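You operate a simulated robot arm through the tools that you are given. There is no shell and no other tool. Be economical: measure what you need, move in short steps, check, and stop when the job is done.

You are at the controls of a simulated robot arm. One attempt, no reset.

JOB
Wind the labels back on to the blue spindle and put the empty core away.
Fine: the empty core goes on the free peg of the stand; the blue knob ends at BACK, the green knob at FREE.

It is judged by the outcome, as a careful person would: the job done as asked, and still so three seconds after it is handed in. It fails if anything else is knocked over, pushed out of place, dropped, spilled or broken.

ROBOT AND FRAMES
A 7-joint arm with a two-finger parallel gripper, fixed in place. Base frame: the origin is at the foot of the arm, x ahead of it, y to its left, z up. Readings come in cm, rad, newtons and seconds.
With the tool pointing down near the work surface it reaches from about 22 to 58 cm from the base axis. Its first joint turns from -1.152 to 1.152 rad. Payload 2.5 kg.
The tool frame sits at the grasp point between the pads (the TCP): z along the fingers, y along the line on which they close. The tips reach 2.3 cm beyond it. Largest opening 9.4 cm; finger width 3.8, thickness 1; the body of the gripper, 5.4 by 9.6 cm, starts 3.9 cm behind the TCP.
Orientation is told as [roll, pitch, yaw] about the base's x, y, z axes, in that order, counted from this pose: with the fingers straight down and closing along the base's y, the tool's x points along the base's -x, its y along +y and its z along -z.

CONTROLS
- The arm moves only by the tool jog_arm. Its argument "moves" is a list of rows, each a list of 7 numbers: the shift along the tool's x, y, z in units of 300 mm (1.0 is 300 mm), then the turn, a rotation vector about the tool's x, y, z in units of 180 degrees (1.0 is 180 degrees), then the gripper command, from -1 (shut) to 1 (fully open), values between in proportion. In form: [[x, y, z, ax, ay, az, hand], ...]. A call has 1 to 10 rows; each row is the pose to reach, as a shift and turn from the pose commanded when the call began, along the tool's axes at that moment. A call with a number of a shift or a turn outside -1 to 1 is refused whole. Rows are played at 5 a second. More than 5 cm and 0.15 rad between two rows, or a gripper value outside its range, and nothing of the call is played. Where a pose cannot be reached the arm comes as near as it can. A force on the tool above 90 N (or 10 N above the force at the start of the call, whichever is more), or a blocked arm, ends the call early, and 0.2 s more pass. The fingers move at their own pace (about 10.8 cm/s each) and stop on an object; they squeeze with about 26 N. The grip force told is the motor's: it shows also when the fingers shut on nothing. Time passes only in rows, and 0.2 s behind the last, so rows that repeat a pose let the fingers close. It gives the time, the measured TCP pose, the force on the tool (base axes), the opening and the grip force at its end, in the units of the frame above (readings bear some noise).
- Cameras (640 x 400 px; columns grow to the right, rows downward): "scene" is fixed at [12.12, -40.6, 55.45]; the picture's right is [0.81, -0.58, 0.00], its down [-0.29, -0.40, -0.87] and it looks along [0.50, 0.71, -0.49] (base axes); focal length 314 px, centre (320, 200). "wrist" rides on the gripper at [8.6, 1.6, -7.4] in the tool frame; the picture's right is [-0.18, 0.98, 0.00], its down [-0.58, -0.11, -0.81] and it looks along [-0.79, -0.15, 0.59] (tool axes); focal length 243 px, centre (320, 200).
- grab_frame(camera): a new picture of that camera. It takes no simulated time.
- probe_pixels(camera, pixels): for up to 12 pixels [column, row] of the newest picture of that camera ("zoom" is the newest enlarged one), the place [x, y, z] in the base frame of the surface seen there, good to about 0.3 cm. It takes no simulated time.
- close_up(camera, box): a new picture of the part [left, top, right, bottom] of that camera's present view, enlarged. It takes no simulated time.
- job_done(): hands the job in; it is judged then, once.

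Work in short steps. Measure before you move; look again where a grasp or a placing could have gone wrong, and mend it. You have 80 turns and 46 pictures in all, those below and enlarged ones among them. Open the gripper and draw the arm clear of the work before you hand the job in, unless the task says otherwise; then end with one line.

The tools are called by a JSON object that holds its "op" and its "data". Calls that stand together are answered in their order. jog_arm: Moves the arm, as the interface text tells. Its arguments: {"type":"object","properties":{"moves":{"type":"array","items":{"type":"array","items":{"type":"number"}}}},"required":["moves"]} The other tools are called the same way: grab_frame (camera) takes a picture; probe_pixels (camera, pixels) gives the place of the surface under pixels of a picture; close_up (camera, box) takes an enlarged picture of a part of a camera's view; job_done () hands the job in.

At the start:

```text
time: 0.0
position: [42.68, -5.26, 39.62]
tool_rot: [0.001, 0.0, 0.0]
contact_force: [0.5, 0.3, 1.0]
finger_gap: 9.38
grasp_force: 0.0
```

scene: 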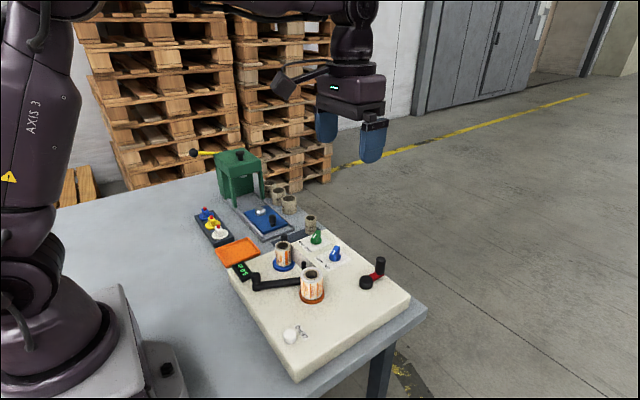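
wrist: 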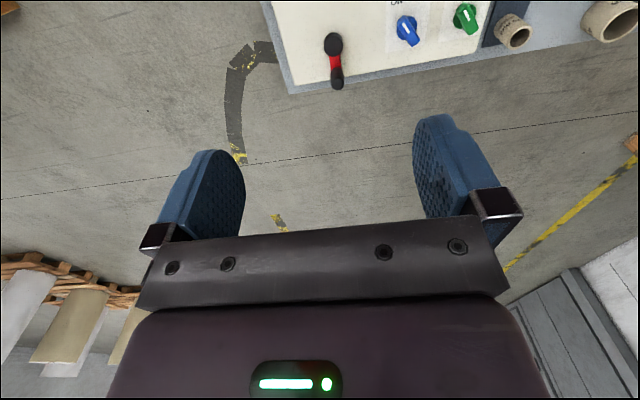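

I'll enlarge the scene picture around the machine (columns 180-420, rows 140-390) to see the parts.

{"op": "close_up", "data": {"camera": "scene", "box": [220, 220, 420, 345]}}

{"op": "close_up", "data": {"camera": "scene", "box": [180, 140, 340, 240]}}

```text
3.20 times, centred on (320, 282) of scene
```

zoom: 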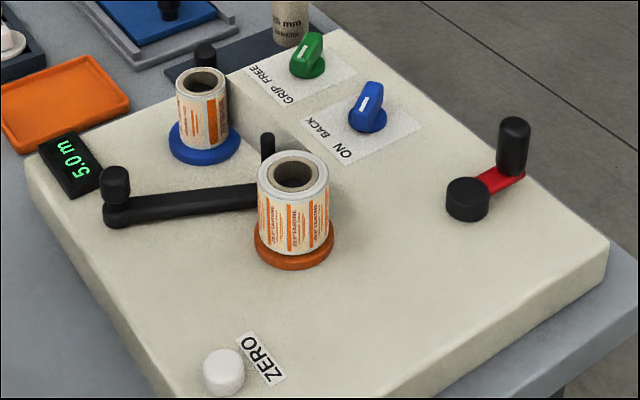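

```text
4.00 times, centred on (260, 190) of scene
```

zoom: 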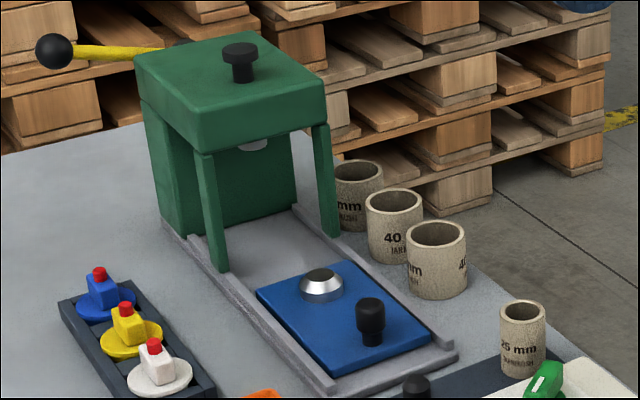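

The machine has a blue spindle at (283,255), an orange one at (312,287), a black arm and a red crank. I'll probe the parts in the scene picture to place them.

{"op": "close_up", "data": {"camera": "scene", "box": [225, 225, 345, 300]}}

{"op": "probe_pixels", "data": {"camera": "scene", "pixels": [[256, 276], [256, 288], [290, 282], [304, 265], [284, 268], [313, 300], [380, 261], [366, 282], [335, 253], [316, 236], [284, 238], [290, 336]]}}

```text
5.33 times, centred on (285, 262) of scene
```

zoom: 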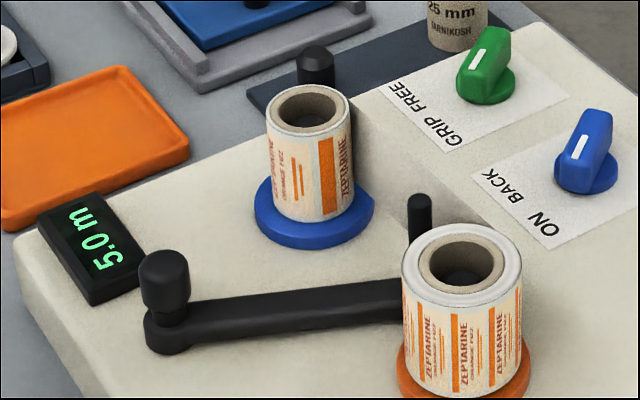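

```text
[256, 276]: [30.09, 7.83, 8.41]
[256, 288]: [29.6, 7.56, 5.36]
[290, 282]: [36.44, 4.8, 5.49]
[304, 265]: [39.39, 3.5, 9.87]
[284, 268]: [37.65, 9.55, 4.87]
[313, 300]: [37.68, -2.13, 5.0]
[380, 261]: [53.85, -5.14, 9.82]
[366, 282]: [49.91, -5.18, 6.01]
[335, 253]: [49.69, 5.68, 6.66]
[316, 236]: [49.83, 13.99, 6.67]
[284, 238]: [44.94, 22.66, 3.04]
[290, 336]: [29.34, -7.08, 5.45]
```

Next I'll shift the arm back and tilt it about 0.5 rad, so the wrist camera looks down on the machine.

{"op": "jog_arm", "data": {"moves": [[0.071, 0.062, 0.05, 0, 0.032, 0, 1], [0.142, 0.124, 0.1, 0, 0.064, 0, 1], [0.213, 0.186, 0.15, 0, 0.096, 0, 1], [0.284, 0.248, 0.2, 0, 0.128, 0, 1], [0.355, 0.31, 0.25, 0, 0.16, 0, 1]]}}

{"op": "grab_frame", "data": {"camera": "wrist"}}

```text
time: 1.2
position: [32.11, 4.16, 31.99]
tool_rot: [0.0, 0.505, -0.002]
contact_force: [-0.7, 0.7, -0.2]
finger_gap: 9.4
grasp_force: 0.0
```

```text
40 pictures are left
```

wrist: 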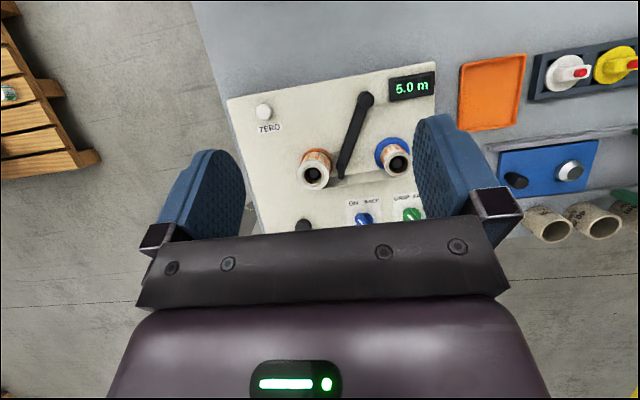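

The wrist view shows the machine at columns 230-440, rows 65-235. I'll enlarge that part.

{"op": "close_up", "data": {"camera": "wrist", "box": [240, 70, 440, 195]}}

{"op": "probe_pixels", "data": {"camera": "wrist", "pixels": [[366, 98], [356, 128], [346, 165], [341, 177], [313, 158], [313, 177], [397, 164], [388, 145], [266, 111], [363, 217], [411, 214], [304, 225]]}}

```text
3.20 times, centred on (340, 132) of wrist
```

zoom: 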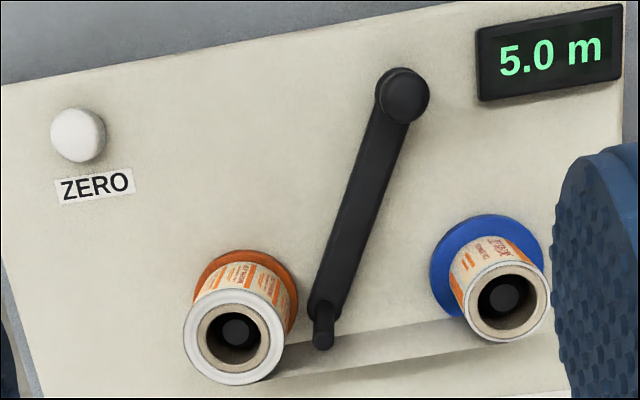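

```text
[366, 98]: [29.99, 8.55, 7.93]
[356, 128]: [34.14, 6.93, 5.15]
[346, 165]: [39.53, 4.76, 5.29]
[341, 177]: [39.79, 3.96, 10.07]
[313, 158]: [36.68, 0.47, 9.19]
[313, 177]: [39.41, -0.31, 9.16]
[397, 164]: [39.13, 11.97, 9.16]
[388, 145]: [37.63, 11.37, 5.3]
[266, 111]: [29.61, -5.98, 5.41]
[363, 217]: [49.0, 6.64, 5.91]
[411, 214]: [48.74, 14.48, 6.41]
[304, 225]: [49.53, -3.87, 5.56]
```

The green and blue knob settings matter, as does the red crank, so I'll take close scene views of both.

{"op": "close_up", "data": {"camera": "scene", "box": [292, 225, 352, 263]}}

{"op": "close_up", "data": {"camera": "scene", "box": [345, 250, 401, 295]}}

```text
10.53 times, centred on (322, 244) of scene
```

zoom: 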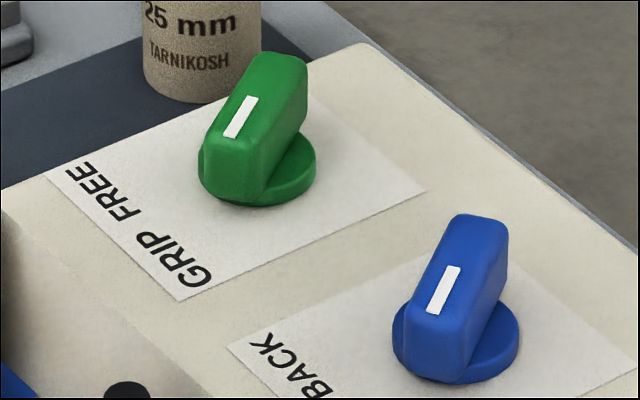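

```text
8.89 times, centred on (373, 272) of scene
```

zoom: 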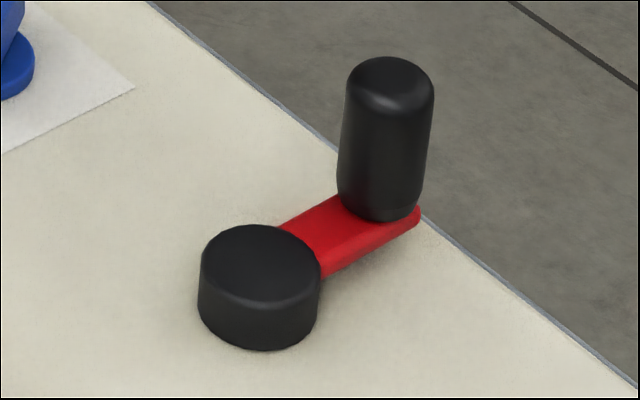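

To see the knobs clear of the fingers, I'll tilt back 0.3 rad and move 4 cm toward +y.

{"op": "jog_arm", "data": {"moves": [[0.04, 0.05, 0.04, 0, -0.032, 0, 1], [0.09, 0.1, 0.08, 0, -0.064, 0, 1], [0.13, 0.14, 0.1, 0, -0.096, 0, 1]]}}

{"op": "grab_frame", "data": {"camera": "wrist"}}

```text
time: 2.0
position: [27.24, 8.52, 31.24]
tool_rot: [0.0, 0.197, -0.001]
contact_force: [-0.6, -0.5, 0.1]
finger_gap: 9.42
grasp_force: 0.0
```

```text
36 pictures are left
```

wrist: 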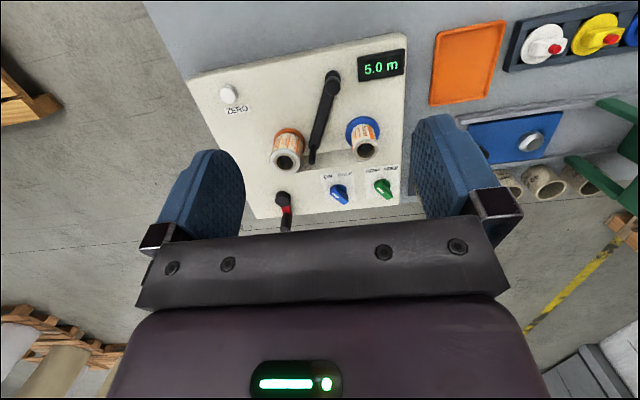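

The blue knob is near (339,192) and the green near (383,188). I'll enlarge that region.

{"op": "close_up", "data": {"camera": "wrist", "box": [260, 110, 420, 210]}}

```text
4.00 times, centred on (340, 160) of wrist
```

zoom: 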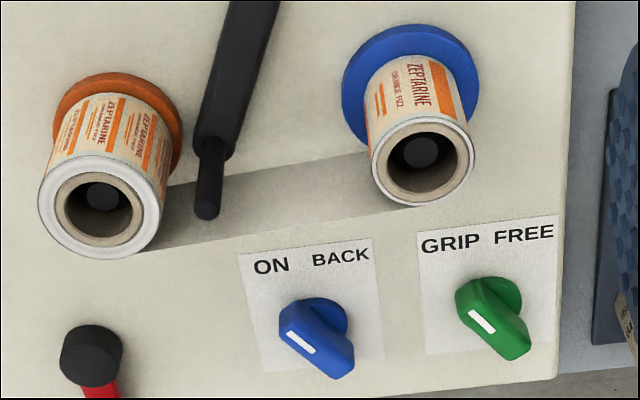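

The white marks point to ON on the blue knob and GRIP on the green, so the blue knob must turn to BACK first. I'll probe the knobs and labels for exact angles.

{"op": "probe_pixels", "data": {"camera": "zoom", "pixels": [[290, 333], [312, 352], [345, 370], [300, 312], [335, 312], [270, 266], [341, 257], [471, 310], [493, 332], [522, 350], [450, 243], [523, 236]]}}

{"op": "probe_pixels", "data": {"camera": "wrist", "pixels": [[284, 195], [284, 200], [285, 210], [287, 226]]}}

{"op": "probe_pixels", "data": {"camera": "scene", "pixels": [[378, 258], [381, 256], [380, 265], [366, 277], [378, 273], [365, 285], [335, 247], [334, 252], [333, 258], [338, 246], [315, 236], [318, 231]]}}

```text
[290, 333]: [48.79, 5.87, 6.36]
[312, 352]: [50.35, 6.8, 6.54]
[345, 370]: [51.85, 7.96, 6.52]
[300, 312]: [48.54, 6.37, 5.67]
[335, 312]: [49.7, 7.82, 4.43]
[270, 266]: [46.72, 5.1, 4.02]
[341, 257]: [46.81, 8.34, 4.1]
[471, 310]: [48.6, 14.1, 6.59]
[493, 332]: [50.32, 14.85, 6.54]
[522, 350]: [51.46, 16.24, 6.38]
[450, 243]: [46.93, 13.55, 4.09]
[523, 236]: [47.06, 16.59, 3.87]
```

```text
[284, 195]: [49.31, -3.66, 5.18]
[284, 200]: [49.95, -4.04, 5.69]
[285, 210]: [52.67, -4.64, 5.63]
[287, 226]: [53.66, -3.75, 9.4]
```

```text
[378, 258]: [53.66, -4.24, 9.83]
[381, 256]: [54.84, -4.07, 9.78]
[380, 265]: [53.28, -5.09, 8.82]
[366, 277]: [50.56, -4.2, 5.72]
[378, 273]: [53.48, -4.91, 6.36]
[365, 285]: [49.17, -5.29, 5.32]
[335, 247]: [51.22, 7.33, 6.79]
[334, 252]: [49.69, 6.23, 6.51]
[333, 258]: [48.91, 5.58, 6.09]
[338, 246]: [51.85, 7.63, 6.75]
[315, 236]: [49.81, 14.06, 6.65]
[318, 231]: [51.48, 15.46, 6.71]
```

The blue knob is centred near (50.2, 6.8), its ridge at about 35° with the mark toward (-x,-y), so BACK needs roughly 70° clockwise seen from above. I'll level the tool and go above it.

{"op": "jog_arm", "data": {"moves": [[-0.122, -0.008, 0.054, 0, -0.009, 0, 0], [-0.245, -0.016, 0.108, 0, -0.018, 0, 0], [-0.367, -0.024, 0.162, 0, -0.027, 0, 0], [-0.49, -0.032, 0.217, 0, -0.036, 0, 0], [-0.612, -0.041, 0.271, 0, -0.045, 0, -0.15], [-0.735, -0.049, 0.325, 0, -0.054, 0, -0.15], [-0.857, -0.057, 0.379, 0, -0.0627, 0, -0.15]]}}

{"op": "jog_arm", "data": {"moves": [[0, 0, 0, 0, 0, -0.045, -0.15], [0, 0, 0, 0, 0, -0.09, -0.15], [0, 0, 0, 0, 0, -0.135, -0.15], [0, 0, 0, 0, 0, -0.18, -0.15], [0, 0, 0.05, 0, 0, -0.194, -0.15]]}}

{"op": "close_up", "data": {"camera": "scene", "box": [280, 190, 400, 265]}}

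```text
time: 3.6
position: [50.21, 6.49, 15.28]
tool_rot: [0.001, 0.003, 0.0]
contact_force: [-0.5, -0.5, -0.4]
finger_gap: 4.0
grasp_force: 0.0
```

```text
time: 4.8
position: [50.12, 6.53, 13.78]
tool_rot: [0.001, 0.003, 0.612]
contact_force: [0.0, -0.4, 0.1]
finger_gap: 3.98
grasp_force: 0.1
```

```text
5.33 times, centred on (340, 228) of scene
```

zoom: 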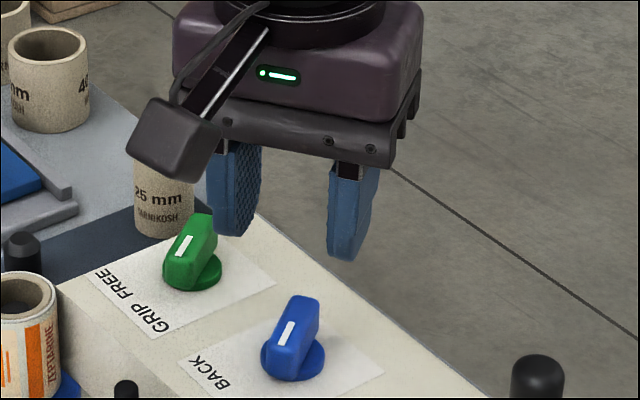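

The fingers straddle the ridge direction above the blue knob. I'll lower onto it and close.

{"op": "jog_arm", "data": {"moves": [[-0.008, 0.006, 0.1, 0, 0, 0, -0.15], [-0.008, 0.006, 0.21, 0, 0, 0, -0.15], [-0.008, 0.006, 0.21, 0, 0, 0, -1], [-0.008, 0.006, 0.21, 0, 0, 0, -1]]}}

{"op": "close_up", "data": {"camera": "scene", "box": [280, 200, 400, 275]}}

```text
time: 5.8
position: [50.22, 6.65, 7.22]
tool_rot: [0.0, 0.004, 0.607]
contact_force: [12.6, -9.4, -7.4]
finger_gap: 1.51
grasp_force: 44.8
```

```text
5.33 times, centred on (340, 238) of scene
```

zoom: 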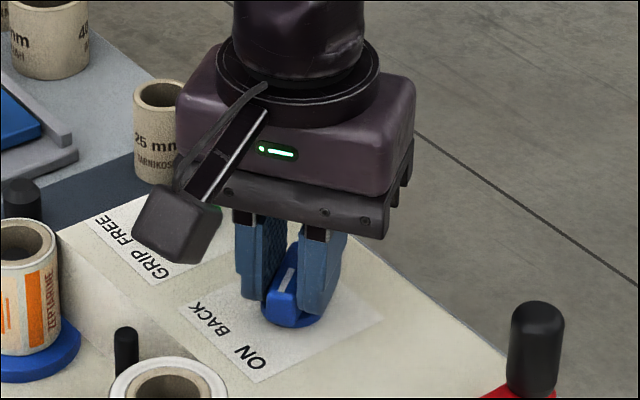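

The grip is on the ridge (gap 1.5), with a side push of about 15 N, so I'll ease 0.2 cm along -tool y and turn 70° clockwise.

{"op": "jog_arm", "data": {"moves": [[0, -0.007, -0.003, 0, 0, 0, -1], [0, -0.007, -0.003, 0, 0, 0.045, -1], [0, -0.007, -0.003, 0, 0, 0.09, -1], [0, -0.007, -0.003, 0, 0, 0.135, -1], [0, -0.007, -0.003, 0, 0, 0.18, -1], [0, -0.007, -0.003, 0, 0, 0.225, -1], [0, -0.007, -0.003, 0, 0, 0.27, -1], [0, -0.007, -0.003, 0, 0, 0.315, -1], [0, -0.007, -0.003, 0, 0, 0.36, -1], [0, -0.007, -0.003, 0, 0, 0.385, -1]]}}

```text
time: 8.0
position: [50.39, 7.03, 7.45]
tool_rot: [0.002, 0.004, -0.602]
contact_force: [21.2, 11.7, -35.1]
finger_gap: 1.49
grasp_force: 44.7
```

The tool turned to -0.60 rad. Now I'll open part way, lift straight up and look at the knob.

{"op": "jog_arm", "data": {"moves": [[0, 0, 0, 0, 0, 0, -0.2], [0, 0, 0, 0, 0, 0, -0.2], [0, 0, -0.12, 0, 0, 0, -0.2], [0, 0, -0.25, 0, 0, 0, -0.2]]}}

{"op": "close_up", "data": {"camera": "scene", "box": [250, 220, 410, 320]}}

```text
time: 9.0
position: [50.18, 6.85, 15.26]
tool_rot: [-0.002, 0.005, -0.6]
contact_force: [-0.3, 0.0, -0.3]
finger_gap: 3.78
grasp_force: 0.0
```

```text
4.00 times, centred on (330, 270) of scene
```

zoom: 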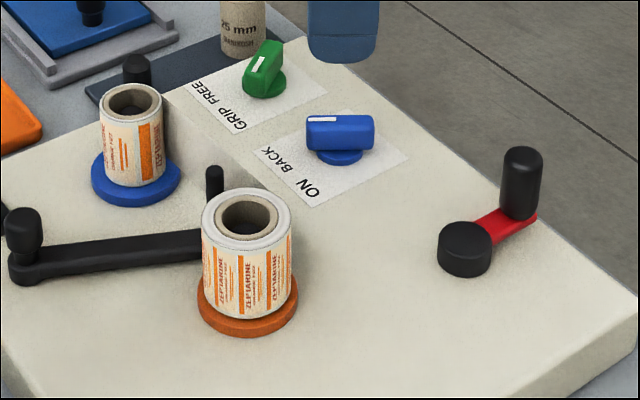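

The blue knob's mark now points to BACK. Next I'll rise, straighten the tool and tilt it for an overhead look at the crank, to find its pivot.

{"op": "jog_arm", "data": {"moves": [[0.014, -0.098, -0.053, 0, 0, -0.038, 0], [0.027, -0.196, -0.107, 0, 0, -0.076, 0], [0.041, -0.294, -0.16, 0, 0, -0.115, 0], [0.054, -0.392, -0.214, 0, 0, -0.153, 0], [0.068, -0.49, -0.267, 0, 0, -0.191, 0]]}}

{"op": "jog_arm", "data": {"moves": [[0.05, 0, 0, 0, 0.04, 0, 0], [0.1, 0, 0, 0, 0.08, 0, 0], [0.15, 0, 0, 0, 0.12, 0, 0]]}}

{"op": "grab_frame", "data": {"camera": "wrist"}}

```text
time: 10.2
position: [40.15, -4.31, 23.05]
tool_rot: [0.0, 0.004, 0.003]
contact_force: [0.2, 0.3, -0.2]
finger_gap: 4.71
grasp_force: 0.0
```

```text
time: 11.0
position: [35.85, -4.2, 22.91]
tool_rot: [0.0, 0.382, 0.001]
contact_force: [0.4, 0.4, 1.4]
finger_gap: 4.7
grasp_force: 0.0
```

```text
31 pictures are left
```

wrist: 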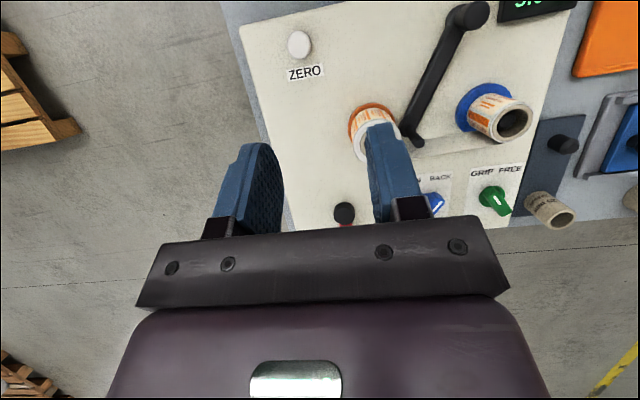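

The hub shows at (344,212) but the handle is hidden, so I'll tilt back 0.28 rad and open the fingers.

{"op": "jog_arm", "data": {"moves": [[0.04, 0, 0, 0, -0.045, 0, 0.5], [0.08, 0.0, 0, 0, -0.09, 0, 0.6]]}}

{"op": "close_up", "data": {"camera": "wrist", "box": [240, 110, 400, 210]}}

```text
time: 11.6
position: [33.66, -4.1, 23.81]
tool_rot: [0.0, 0.099, 0.0]
contact_force: [-0.1, 0.2, 0.3]
finger_gap: 7.51
grasp_force: 0.1
```

```text
4.00 times, centred on (320, 160) of wrist
```

zoom: 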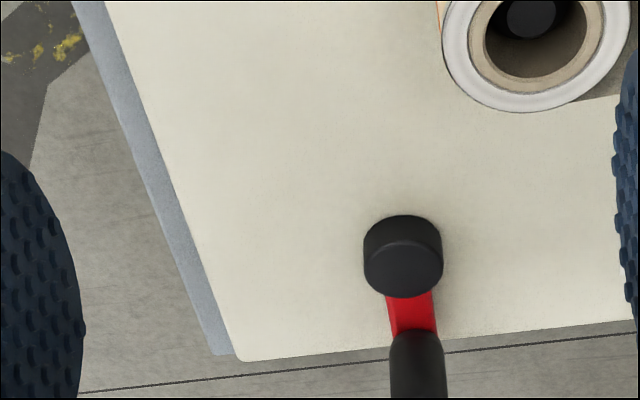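

The hub is clear at (403,262) in the enlargement. I'll probe it with the handle edges, plus the roll.

{"op": "probe_pixels", "data": {"camera": "zoom", "pixels": [[404, 268], [368, 265], [438, 265], [404, 292], [404, 242], [398, 325], [430, 325], [412, 310], [395, 385], [443, 385], [418, 380]]}}

{"op": "close_up", "data": {"camera": "wrist", "box": [260, 170, 420, 270]}}

```text
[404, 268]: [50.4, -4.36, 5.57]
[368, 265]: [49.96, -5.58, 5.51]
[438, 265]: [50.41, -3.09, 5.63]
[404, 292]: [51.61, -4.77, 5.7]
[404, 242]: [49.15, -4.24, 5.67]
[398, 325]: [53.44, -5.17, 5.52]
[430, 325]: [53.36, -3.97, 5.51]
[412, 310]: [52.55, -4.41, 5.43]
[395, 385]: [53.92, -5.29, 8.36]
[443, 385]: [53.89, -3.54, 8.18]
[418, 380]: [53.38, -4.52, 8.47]
```

```text
4.00 times, centred on (340, 220) of wrist
```

zoom: 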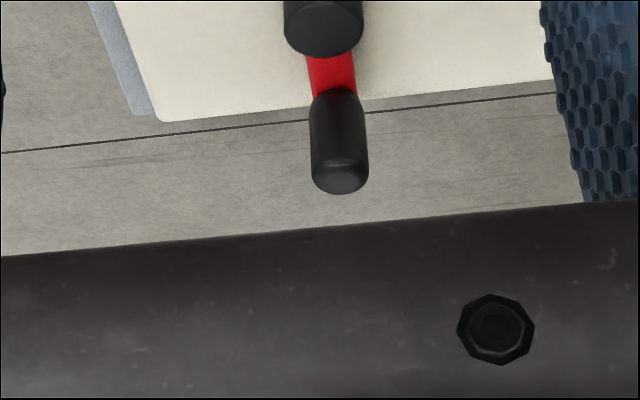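

I'll probe the handle's top at (340,178) in this view.

{"op": "probe_pixels", "data": {"camera": "zoom", "pixels": [[340, 165], [340, 178], [340, 190], [340, 120], [312, 130], [366, 130]]}}

```text
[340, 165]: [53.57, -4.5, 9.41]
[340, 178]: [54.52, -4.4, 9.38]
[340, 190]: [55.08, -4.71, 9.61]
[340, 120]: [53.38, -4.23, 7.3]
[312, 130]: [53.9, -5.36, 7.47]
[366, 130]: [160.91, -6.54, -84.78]
```

The hub is at about (50.4, -4.4) and the handle at about (54.4, -4.4) with its top at z 9.6, so the radius is about 4.0 cm. I'll go above the handle.

{"op": "jog_arm", "data": {"moves": [[-0.143, -0.002, 0.045, 0, -0.006, 0, 0], [-0.286, -0.004, 0.09, 0, -0.012, 0, 0], [-0.43, -0.006, 0.134, 0, -0.019, 0, 0], [-0.573, -0.008, 0.179, 0, -0.025, 0, 0], [-0.716, -0.01, 0.224, 0, -0.0315, 0, 0], [-0.716, -0.01, 0.224, 0, -0.0315, 0, 0]]}}

{"op": "close_up", "data": {"camera": "scene", "box": [320, 205, 440, 280]}}

```text
time: 13.0
position: [54.19, -4.7, 15.1]
tool_rot: [0.0, -0.001, 0.0]
contact_force: [0.3, -0.5, -0.2]
finger_gap: 4.7
grasp_force: 0.0
```

```text
5.33 times, centred on (380, 242) of scene
```

zoom: 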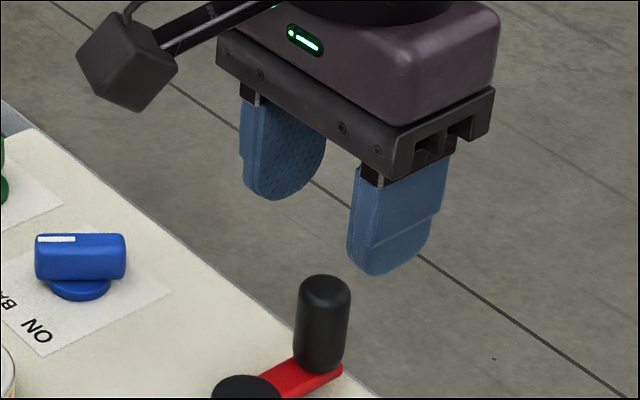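

The fingers stand on either side of the handle, so I'll lower to z about 8.9 and close.

{"op": "jog_arm", "data": {"moves": [[-0.007, 0.009, 0.1, 0, 0, 0, 0], [-0.007, 0.009, 0.207, 0, 0, 0, 0], [-0.007, 0.009, 0.207, 0, 0, 0, -1], [-0.007, 0.009, 0.207, 0, 0, 0, -1], [-0.007, 0.009, 0.207, 0, 0, 0, -1]]}}

{"op": "close_up", "data": {"camera": "scene", "box": [225, 210, 425, 335]}}

```text
time: 14.2
position: [54.38, -4.35, 8.68]
tool_rot: [0.0, 0.0, 0.001]
contact_force: [0.4, -0.1, -2.7]
finger_gap: 2.15
grasp_force: 45.3
```

```text
3.20 times, centred on (325, 272) of scene
```

zoom: 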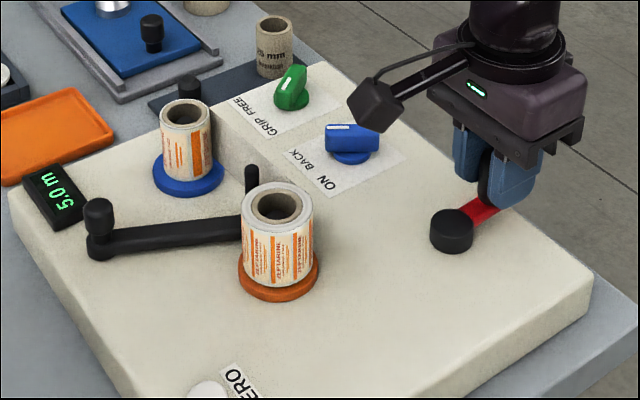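

The handle is held (gap 2.15). The web runs on the +x side, so the blue spindle must turn counter-clockwise to take it in. I'll try a 40° counter-clockwise crank and watch the counter.

{"op": "jog_arm", "data": {"moves": [[0.008, 0.0456, 0, 0, 0, 0, -1], [0.0312, 0.0857, 0, 0, 0, 0, -1]]}}

{"op": "close_up", "data": {"camera": "scene", "box": [225, 210, 425, 335]}}

```text
time: 14.8
position: [53.49, -1.85, 8.84]
tool_rot: [-0.001, 0.003, -0.002]
contact_force: [-4.1, -3.4, -11.7]
finger_gap: 2.13
grasp_force: 45.2
```

```text
3.20 times, centred on (325, 272) of scene
```

zoom: 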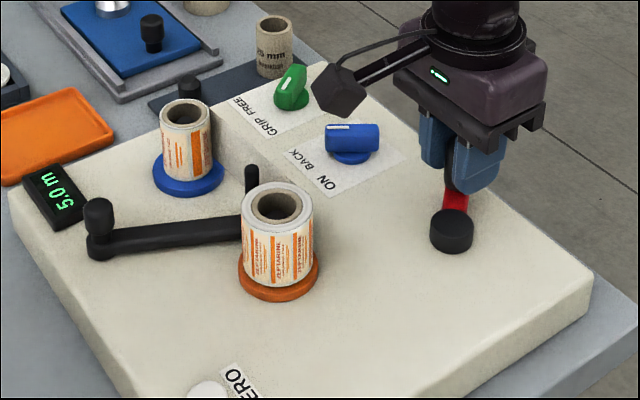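

Forces are small and the crank turns freely, but the counter still reads 5.0. I'll make one full counter-clockwise turn and read again.

{"op": "jog_arm", "data": {"moves": [[0.0699, 0.0436, 0, 0, 0, 0, -1], [0.1521, 0.0379, 0, 0, 0, 0, -1], [0.2152, -0.0151, 0, 0, 0, 0, -1], [0.2351, -0.095, 0, 0, 0, 0, -1], [0.2043, -0.1714, 0, 0, 0, 0, -1], [0.1344, -0.2151, 0, 0, 0, 0, -1], [0.0521, -0.2093, 0, 0, 0, 0, -1], [-0.0109, -0.1564, 0, 0, 0, 0, -1], [-0.0309, -0.0765, 0, 0, 0, 0, -1], [0, 0, 0, 0, 0, 0, -1]]}}

{"op": "close_up", "data": {"camera": "scene", "box": [225, 210, 425, 335]}}

```text
time: 17.0
position: [53.38, -1.81, 8.99]
tool_rot: [-0.004, 0.006, -0.003]
contact_force: [-12.5, -11.9, -8.2]
finger_gap: 2.12
grasp_force: 45.4
```

```text
3.20 times, centred on (325, 272) of scene
```

zoom: 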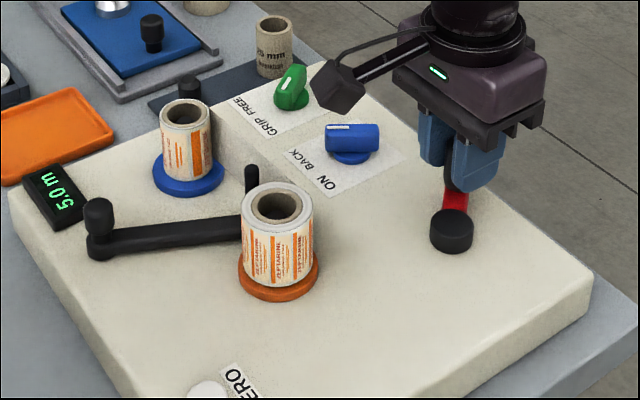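

Counter-clockwise does nothing: it still reads 5.0 and the label pattern is unchanged. I'll try one full clockwise turn.

{"op": "jog_arm", "data": {"moves": [[-0.0309, -0.0765, 0, 0, 0, 0, -1], [-0.0109, -0.1564, 0, 0, 0, 0, -1], [0.0521, -0.2093, 0, 0, 0, 0, -1], [0.1344, -0.2151, 0, 0, 0, 0, -1], [0.2043, -0.1714, 0, 0, 0, 0, -1], [0.2351, -0.095, 0, 0, 0, 0, -1], [0.2152, -0.0151, 0, 0, 0, 0, -1], [0.1521, 0.0379, 0, 0, 0, 0, -1], [0.0699, 0.0436, 0, 0, 0, 0, -1], [0, 0, 0, 0, 0, 0, -1]]}}

{"op": "close_up", "data": {"camera": "scene", "box": [225, 210, 425, 335]}}

```text
time: 19.2
position: [53.42, -1.99, 8.93]
tool_rot: [-0.003, -0.001, -0.002]
contact_force: [-19.8, -14.8, 31.3]
finger_gap: 2.17
grasp_force: 44.9
```

```text
3.20 times, centred on (325, 272) of scene
```

zoom: 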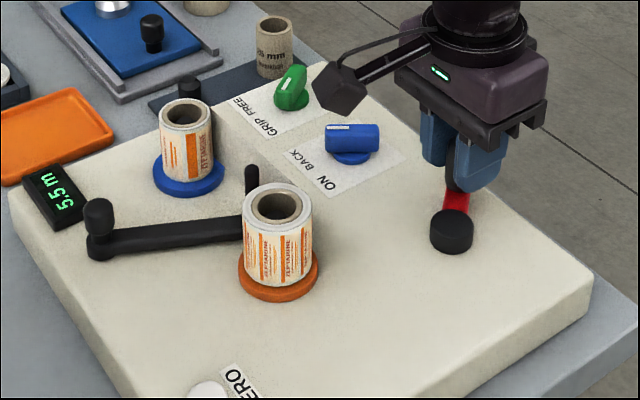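

Clockwise works: one turn took the counter to 5.5. I'll trim the radius slightly because the handle pulls inward, do two more clockwise turns, and see which way the roll is growing.

{"op": "jog_arm", "data": {"moves": [[-0.0257, -0.0767, 0, 0, 0, 0, -1], [-0.0065, -0.1534, 0, 0, 0, 0, -1], [0.054, -0.2042, 0, 0, 0, 0, -1], [0.133, -0.2098, 0, 0, 0, 0, -1], [0.2001, -0.1678, 0, 0, 0, 0, -1], [0.2297, -0.0945, 0, 0, 0, 0, -1], [0.2106, -0.0178, 0, 0, 0, 0, -1], [0.15, 0.0331, 0, 0, 0, 0, -1], [0.0711, 0.0386, 0, 0, 0, 0, -1], [0.004, -0.0033, 0, 0, 0, 0, -1]]}}

{"op": "jog_arm", "data": {"moves": [[-0.0297, -0.0734, 0, 0, 0, 0, -1], [-0.0105, -0.1501, 0, 0, 0, 0, -1], [0.05, -0.2009, 0, 0, 0, 0, -1], [0.129, -0.2065, 0, 0, 0, 0, -1], [0.1961, -0.1645, 0, 0, 0, 0, -1], [0.2257, -0.0912, 0, 0, 0, 0, -1], [0.2066, -0.0145, 0, 0, 0, 0, -1], [0.146, 0.0364, 0, 0, 0, 0, -1], [0.0671, 0.0419, 0, 0, 0, 0, -1], [0, 0, 0, 0, 0, 0, -1]]}}

{"op": "close_up", "data": {"camera": "scene", "box": [225, 210, 425, 335]}}

```text
time: 21.4
position: [53.35, -1.6, 8.64]
tool_rot: [0.003, 0.006, 0.002]
contact_force: [7.2, 9.0, -32.3]
finger_gap: 2.14
grasp_force: 45.0
```

```text
time: 23.6
position: [53.61, -1.9, 8.92]
tool_rot: [0.001, 0.001, 0.001]
contact_force: [-2.8, -3.6, -10.9]
finger_gap: 2.16
grasp_force: 45.4
```

```text
3.20 times, centred on (325, 272) of scene
```

zoom: 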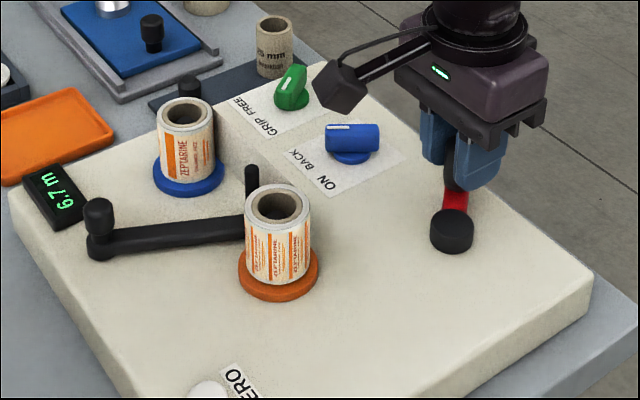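

It works: the counter reads 6.7, the blue roll grows and the orange one shrinks. I'll do three more turns.

{"op": "jog_arm", "data": {"moves": [[-0.0297, -0.0734, 0, 0, 0, 0, -1], [-0.0105, -0.1501, 0, 0, 0, 0, -1], [0.05, -0.2009, 0, 0, 0, 0, -1], [0.129, -0.2065, 0, 0, 0, 0, -1], [0.1961, -0.1645, 0, 0, 0, 0, -1], [0.2257, -0.0912, 0, 0, 0, 0, -1], [0.2066, -0.0145, 0, 0, 0, 0, -1], [0.146, 0.0364, 0, 0, 0, 0, -1], [0.0671, 0.0419, 0, 0, 0, 0, -1], [0, 0, 0, 0, 0, 0, -1]]}}

{"op": "jog_arm", "data": {"moves": [[-0.0297, -0.0734, 0, 0, 0, 0, -1], [-0.0105, -0.1501, 0, 0, 0, 0, -1], [0.05, -0.2009, 0, 0, 0, 0, -1], [0.129, -0.2065, 0, 0, 0, 0, -1], [0.1961, -0.1645, 0, 0, 0, 0, -1], [0.2257, -0.0912, 0, 0, 0, 0, -1], [0.2066, -0.0145, 0, 0, 0, 0, -1], [0.146, 0.0364, 0, 0, 0, 0, -1], [0.0671, 0.0419, 0, 0, 0, 0, -1], [0, 0, 0, 0, 0, 0, -1]]}}

{"op": "jog_arm", "data": {"moves": [[-0.0297, -0.0734, 0, 0, 0, 0, -1], [-0.0105, -0.1501, 0, 0, 0, 0, -1], [0.05, -0.2009, 0, 0, 0, 0, -1], [0.129, -0.2065, 0, 0, 0, 0, -1], [0.1961, -0.1645, 0, 0, 0, 0, -1], [0.2257, -0.0912, 0, 0, 0, 0, -1], [0.2066, -0.0145, 0, 0, 0, 0, -1], [0.146, 0.0364, 0, 0, 0, 0, -1], [0.0671, 0.0419, 0, 0, 0, 0, -1], [0, 0, 0, 0, 0, 0, -1]]}}

{"op": "close_up", "data": {"camera": "scene", "box": [225, 210, 425, 335]}}

```text
time: 25.8
position: [53.49, -1.71, 8.82]
tool_rot: [0.002, -0.002, -0.001]
contact_force: [1.3, 1.8, 11.2]
finger_gap: 2.14
grasp_force: 45.7
```

```text
time: 28.0
position: [53.5, -1.87, 8.88]
tool_rot: [0.0, 0.0, -0.002]
contact_force: [-7.6, -4.9, -3.1]
finger_gap: 2.12
grasp_force: 45.0
```

```text
time: 30.2
position: [53.57, -1.92, 8.81]
tool_rot: [-0.002, -0.002, -0.003]
contact_force: [-9.2, -7.9, 16.2]
finger_gap: 2.14
grasp_force: 45.4
```

```text
3.20 times, centred on (325, 272) of scene
```

zoom: 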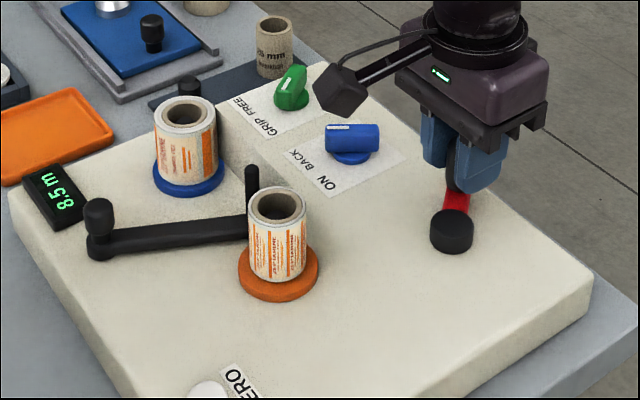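

The counter is at 8.5 and the orange roll is thin. I'll do two more turns and check.

{"op": "jog_arm", "data": {"moves": [[-0.0297, -0.0734, 0, 0, 0, 0, -1], [-0.0105, -0.1501, 0, 0, 0, 0, -1], [0.05, -0.2009, 0, 0, 0, 0, -1], [0.129, -0.2065, 0, 0, 0, 0, -1], [0.1961, -0.1645, 0, 0, 0, 0, -1], [0.2257, -0.0912, 0, 0, 0, 0, -1], [0.2066, -0.0145, 0, 0, 0, 0, -1], [0.146, 0.0364, 0, 0, 0, 0, -1], [0.0671, 0.0419, 0, 0, 0, 0, -1], [0, 0, 0, 0, 0, 0, -1]]}}

{"op": "jog_arm", "data": {"moves": [[-0.0297, -0.0734, 0, 0, 0, 0, -1], [-0.0105, -0.1501, 0, 0, 0, 0, -1], [0.05, -0.2009, 0, 0, 0, 0, -1], [0.129, -0.2065, 0, 0, 0, 0, -1], [0.1961, -0.1645, 0, 0, 0, 0, -1], [0.2257, -0.0912, 0, 0, 0, 0, -1], [0.2066, -0.0145, 0, 0, 0, 0, -1], [0.146, 0.0364, 0, 0, 0, 0, -1], [0.0671, 0.0419, 0, 0, 0, 0, -1], [0, 0, 0, 0, 0, 0, -1]]}}

{"op": "close_up", "data": {"camera": "scene", "box": [225, 230, 345, 305]}}

```text
time: 32.4
position: [53.32, -1.64, 9.07]
tool_rot: [0.002, 0.002, 0.0]
contact_force: [2.4, 2.0, -23.2]
finger_gap: 2.13
grasp_force: 44.9
```

```text
time: 34.6
position: [53.43, -1.64, 8.75]
tool_rot: [0.002, 0.002, -0.001]
contact_force: [-1.4, -0.9, -16.4]
finger_gap: 2.12
grasp_force: 44.6
```

```text
5.33 times, centred on (285, 268) of scene
```

zoom: 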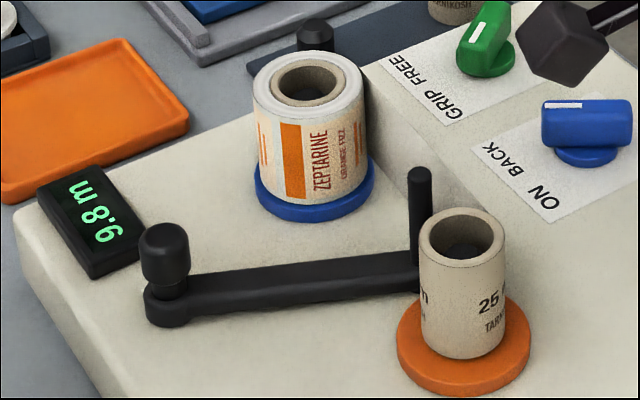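

The orange core now looks bare (25 mm print visible) at 9.8 m. I'll look closely for any remaining web between the spindles.

{"op": "close_up", "data": {"camera": "scene", "box": [270, 233, 330, 271]}}

```text
10.53 times, centred on (300, 252) of scene
```

zoom: 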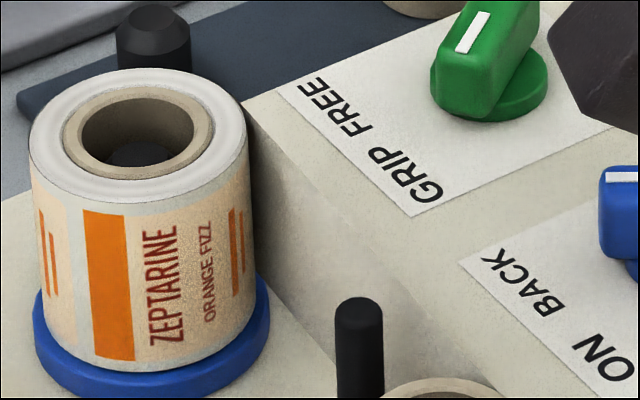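

I'll probe the grey strip beside the roll to see whether it is web or the machine's surface.

{"op": "probe_pixels", "data": {"camera": "zoom", "pixels": [[270, 150], [270, 200], [270, 260], [300, 200], [330, 240], [300, 300], [400, 300], [430, 340], [450, 290], [310, 350]]}}

```text
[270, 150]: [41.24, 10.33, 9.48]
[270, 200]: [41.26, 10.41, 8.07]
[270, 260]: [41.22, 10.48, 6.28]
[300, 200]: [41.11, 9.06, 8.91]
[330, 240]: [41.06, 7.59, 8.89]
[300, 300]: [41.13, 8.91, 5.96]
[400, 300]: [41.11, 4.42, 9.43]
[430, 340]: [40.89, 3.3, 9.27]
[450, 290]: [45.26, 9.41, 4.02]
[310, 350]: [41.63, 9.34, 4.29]
```

The web still spans at x≈41, z 4-9, so the tail isn't wound in yet. I'll make a part turn of 180° and look again.

{"op": "jog_arm", "data": {"moves": [[-0.0297, -0.0734, 0, 0, 0, 0, -1], [-0.0105, -0.1501, 0, 0, 0, 0, -1], [0.05, -0.2009, 0, 0, 0, 0, -1], [0.129, -0.2065, 0, 0, 0, 0, -1], [0.1961, -0.1645, 0, 0, 0, 0, -1]]}}

{"op": "close_up", "data": {"camera": "scene", "box": [225, 230, 345, 305]}}

```text
time: 35.8
position: [47.29, -7.06, 9.2]
tool_rot: [-0.004, 0.011, -0.003]
contact_force: [-24.3, -19.6, 22.6]
finger_gap: 2.14
grasp_force: 45.2
```

```text
5.33 times, centred on (285, 268) of scene
```

zoom: 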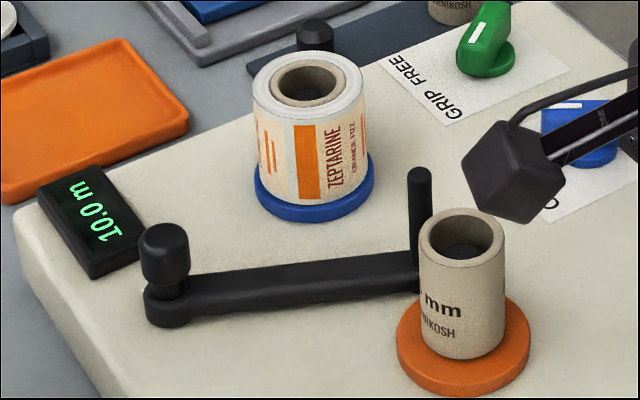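

The counter reads 10.0 m, the web is gone and the orange core is bare. I'll release the crank, rise, and probe the core and stand near the green knob.

{"op": "jog_arm", "data": {"moves": [[0, 0, 0, 0, 0, 0, -0.2], [0, 0, 0, 0, 0, 0, -0.2], [0, 0, -0.12, 0, 0, 0, -0.2], [0, 0, -0.24, 0, 0, 0, -0.2]]}}

{"op": "grab_frame", "data": {"camera": "scene"}}

{"op": "probe_pixels", "data": {"camera": "scene", "pixels": [[310, 218], [307, 224], [313, 224], [310, 229], [284, 236], [284, 241], [313, 272], [306, 277], [318, 277], [312, 289], [312, 296], [290, 238]]}}

```text
time: 36.8
position: [47.41, -6.7, 16.14]
tool_rot: [0.0, 0.0, -0.001]
contact_force: [0.5, -0.7, 0.1]
finger_gap: 3.75
grasp_force: 0.0
```

```text
18 pictures are left
```

scene: 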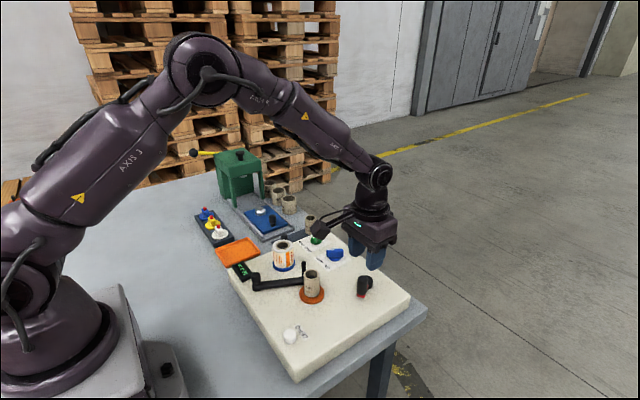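

```text
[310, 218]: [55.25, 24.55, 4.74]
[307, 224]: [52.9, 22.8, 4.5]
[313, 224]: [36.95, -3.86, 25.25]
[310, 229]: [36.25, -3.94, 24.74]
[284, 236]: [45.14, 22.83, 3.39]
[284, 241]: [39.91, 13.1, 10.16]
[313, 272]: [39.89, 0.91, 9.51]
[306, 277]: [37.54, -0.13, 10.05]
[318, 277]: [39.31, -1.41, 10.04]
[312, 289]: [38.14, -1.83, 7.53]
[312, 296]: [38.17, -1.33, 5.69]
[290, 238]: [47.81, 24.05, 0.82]
```

The crank is released. Next I go above the green knob at about (50.2, 14.8), turning the tool to match its ridge (yaw +0.61).

{"op": "jog_arm", "data": {"moves": [[-0.019, 0.143, 0, 0, 0, -0.039, -0.15], [-0.037, 0.287, 0, 0, 0, -0.078, -0.15], [-0.056, 0.43, 0, 0, 0, -0.117, -0.15], [-0.074, 0.574, 0, 0, 0, -0.156, -0.15], [-0.093, 0.717, 0.02, 0, 0, -0.194, -0.15], [-0.093, 0.717, 0.05, 0, 0, -0.194, -0.15]]}}

{"op": "close_up", "data": {"camera": "scene", "box": [260, 180, 380, 255]}}

```text
time: 38.2
position: [50.43, 14.89, 14.58]
tool_rot: [0.0, -0.003, 0.612]
contact_force: [0.5, 0.8, -0.1]
finger_gap: 3.99
grasp_force: 0.1
```

```text
5.33 times, centred on (320, 218) of scene
```

zoom: 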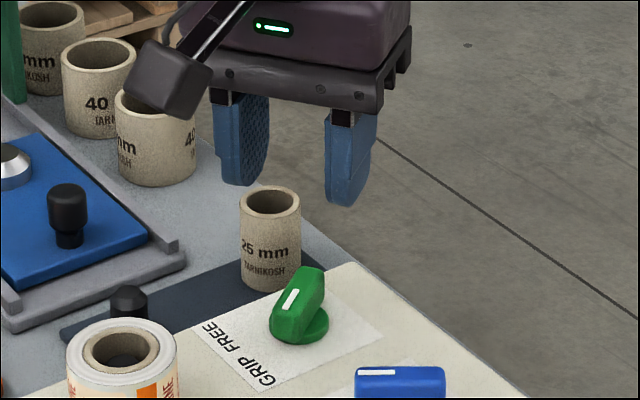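

Aligned above the green knob, I'll lower with a small correction and close.

{"op": "jog_arm", "data": {"moves": [[0.006, -0.004, 0.12, 0, 0, 0, -0.15], [0.006, -0.004, 0.24, 0, 0, 0, -0.15], [0.006, -0.004, 0.24, 0, 0, 0, -1], [0.006, -0.004, 0.24, 0, 0, 0, -1]]}}

```text
time: 39.2
position: [50.13, 14.62, 7.41]
tool_rot: [0.004, 0.002, 0.611]
contact_force: [-11.5, 7.8, 3.4]
finger_gap: 1.48
grasp_force: 44.8
```

It's gripped (gap 1.48) with a side force along +tool y, so I'll ease that way and turn 70° clockwise to FREE.

{"op": "jog_arm", "data": {"moves": [[0, 0.005, 0, 0, 0, 0, -1], [0, 0.005, 0, 0, 0, 0.045, -1], [0, 0.005, 0, 0, 0, 0.09, -1], [0, 0.005, 0, 0, 0, 0.135, -1], [0, 0.005, 0, 0, 0, 0.18, -1], [0, 0.005, 0, 0, 0, 0.225, -1], [0, 0.005, 0, 0, 0, 0.27, -1], [0, 0.005, 0, 0, 0, 0.315, -1], [0, 0.005, 0, 0, 0, 0.36, -1], [0, 0.005, 0, 0, 0, 0.387, -1]]}}

{"op": "jog_arm", "data": {"moves": [[0, 0, 0, 0, 0, 0, -0.2], [0, 0, 0, 0, 0, 0, -0.2], [0, 0, -0.12, 0, 0, 0, -0.2], [0, 0, -0.25, 0, 0, 0, -0.2]]}}

{"op": "close_up", "data": {"camera": "scene", "box": [240, 220, 360, 295]}}

```text
time: 41.4
position: [50.09, 15.32, 7.39]
tool_rot: [0.008, 0.003, -0.605]
contact_force: [9.7, 30.3, -30.6]
finger_gap: 1.48
grasp_force: 45.6
```

```text
time: 42.4
position: [50.23, 14.57, 15.04]
tool_rot: [0.0, -0.001, -0.608]
contact_force: [-1.0, -0.7, 0.3]
finger_gap: 3.79
grasp_force: 0.0
```

```text
5.33 times, centred on (300, 258) of scene
```

zoom: 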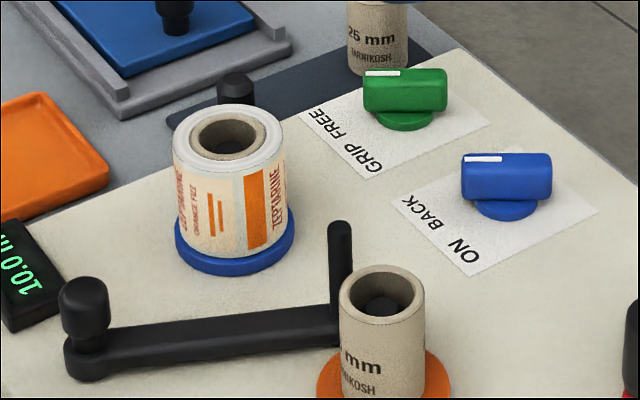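

Both knobs are right: blue at BACK, green at FREE. I'll back off and tilt for an overhead look to measure the core and the free peg.

{"op": "jog_arm", "data": {"moves": [[0.05, -0.1, -0.08, 0, 0, -0.038, 0.3], [0.11, -0.22, -0.14, 0, 0, -0.077, 0.3], [0.17, -0.34, -0.2, 0, 0, -0.116, 0.3], [0.23, -0.46, -0.25, 0, 0, -0.155, 0.3], [0.283, -0.583, -0.3, 0, 0, -0.1935, 0.3]]}}

{"op": "jog_arm", "data": {"moves": [[0, 0, 0, 0, 0.04, 0, 0.3], [0, 0, 0, 0, 0.08, 0, 0.3], [0, 0, 0, 0, 0.12, 0, 0.3]]}}

{"op": "grab_frame", "data": {"camera": "wrist"}}

```text
time: 43.6
position: [33.18, 5.04, 24.05]
tool_rot: [-0.001, 0.002, 0.005]
contact_force: [0.1, -0.1, 0.0]
finger_gap: 6.12
grasp_force: 0.1
```

```text
time: 44.4
position: [33.18, 5.09, 24.05]
tool_rot: [0.0, 0.378, 0.0]
contact_force: [0.1, 0.6, 0.2]
finger_gap: 6.13
grasp_force: 0.0
```

```text
15 pictures are left
```

wrist: 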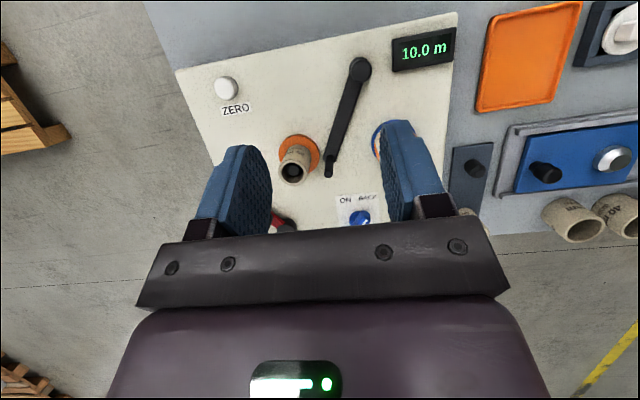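

The core sits at (294,165) and the peg at (474,168). I'll enlarge a box spanning both.

{"op": "close_up", "data": {"camera": "wrist", "box": [262, 120, 342, 200]}}

{"op": "probe_pixels", "data": {"camera": "wrist", "pixels": [[281, 163], [292, 159], [310, 167], [293, 182], [294, 170], [281, 160], [472, 166], [475, 173], [465, 170], [483, 168], [474, 178], [460, 190]]}}

```text
5.00 times, centred on (302, 160) of wrist
```

zoom: 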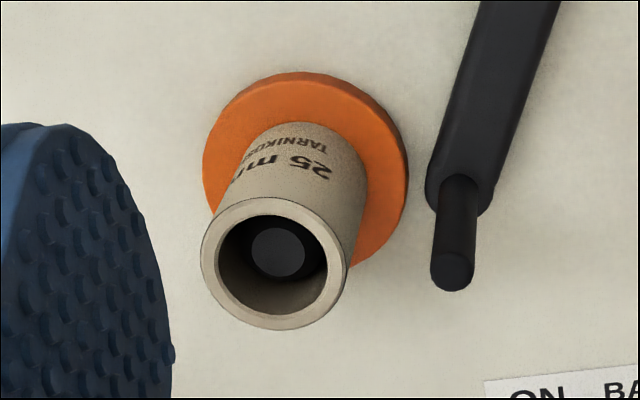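

```text
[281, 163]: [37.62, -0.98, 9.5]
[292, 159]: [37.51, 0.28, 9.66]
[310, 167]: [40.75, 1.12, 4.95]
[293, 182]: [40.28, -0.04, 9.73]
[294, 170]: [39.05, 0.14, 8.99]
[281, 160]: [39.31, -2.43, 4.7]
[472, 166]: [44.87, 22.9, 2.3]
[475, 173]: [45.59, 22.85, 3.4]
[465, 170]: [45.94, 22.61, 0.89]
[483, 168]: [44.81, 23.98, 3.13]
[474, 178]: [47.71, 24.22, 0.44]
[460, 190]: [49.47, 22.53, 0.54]
```

I'll probe four rim points of the core, and the flange, for a precise centre.

{"op": "probe_pixels", "data": {"camera": "zoom", "pixels": [[207, 255], [342, 274], [279, 203], [268, 323], [228, 219], [324, 310], [230, 308], [325, 225], [454, 272], [277, 252]]}}

{"op": "close_up", "data": {"camera": "wrist", "box": [440, 140, 500, 200]}}

```text
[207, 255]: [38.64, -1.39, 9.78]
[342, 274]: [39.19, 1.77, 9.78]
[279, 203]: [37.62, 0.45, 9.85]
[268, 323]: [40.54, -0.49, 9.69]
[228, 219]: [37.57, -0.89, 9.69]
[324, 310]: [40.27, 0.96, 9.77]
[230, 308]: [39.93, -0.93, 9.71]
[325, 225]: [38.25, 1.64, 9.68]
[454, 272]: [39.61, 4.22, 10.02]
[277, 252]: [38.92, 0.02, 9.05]
```

```text
6.67 times, centred on (470, 170) of wrist
```

zoom: 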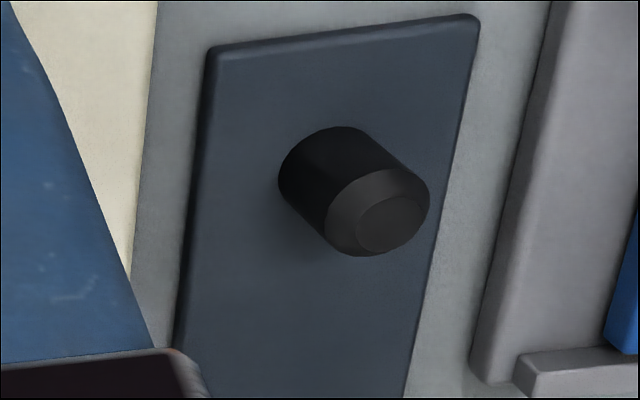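

Core centre is about (39.0, 0.1), top z 9.75, outer radius about 1.6. Now I'll probe the peg's top ring.

{"op": "probe_pixels", "data": {"camera": "zoom", "pixels": [[392, 222], [360, 222], [422, 215], [398, 200], [388, 245], [331, 225], [425, 185], [290, 165], [320, 290], [250, 250]]}}

```text
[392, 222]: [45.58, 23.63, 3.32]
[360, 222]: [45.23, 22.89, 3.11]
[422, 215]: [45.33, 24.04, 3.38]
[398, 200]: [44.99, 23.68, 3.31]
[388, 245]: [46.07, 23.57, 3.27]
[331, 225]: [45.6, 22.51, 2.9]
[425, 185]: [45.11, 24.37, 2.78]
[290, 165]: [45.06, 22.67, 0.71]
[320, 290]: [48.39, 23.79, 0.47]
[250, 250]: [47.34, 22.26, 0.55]
```

The peg is at about (45.45, 23.55), top z 3.3, plate at z 0.55. I'll level the tool, go above the orange core and turn yaw +0.6, so the fingers stay away from the guide post at (39.6, 4.2).

{"op": "jog_arm", "data": {"moves": [[0, 0, 0, 0, -0.04, 0, 0], [0, 0, 0, 0, -0.08, 0, 0], [0, 0, 0, 0, -0.12, 0, 0]]}}

{"op": "jog_arm", "data": {"moves": [[-0.039, -0.033, 0.047, 0, 0, -0.038, 0], [-0.078, -0.067, 0.093, 0, 0, -0.076, 0], [-0.117, -0.1, 0.14, 0, 0, -0.115, 0], [-0.156, -0.134, 0.187, 0, 0, -0.153, 0], [-0.194, -0.167, 0.233, 0, 0, -0.191, 0], [-0.194, -0.167, 0.233, 0, 0, -0.191, 0]]}}

{"op": "close_up", "data": {"camera": "scene", "box": [250, 210, 370, 310]}}

```text
time: 45.2
position: [33.32, 5.19, 24.04]
tool_rot: [0.0, -0.002, 0.001]
contact_force: [-0.7, -0.2, 1.4]
finger_gap: 4.69
grasp_force: 0.0
```

```text
time: 46.6
position: [39.04, 0.24, 16.89]
tool_rot: [0.0, -0.002, 0.604]
contact_force: [-0.5, 0.4, 0.6]
finger_gap: 4.7
grasp_force: 0.1
```

```text
4.00 times, centred on (310, 260) of scene
```

zoom: 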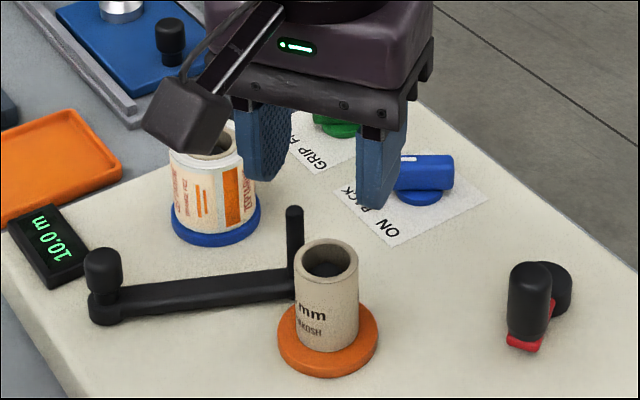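

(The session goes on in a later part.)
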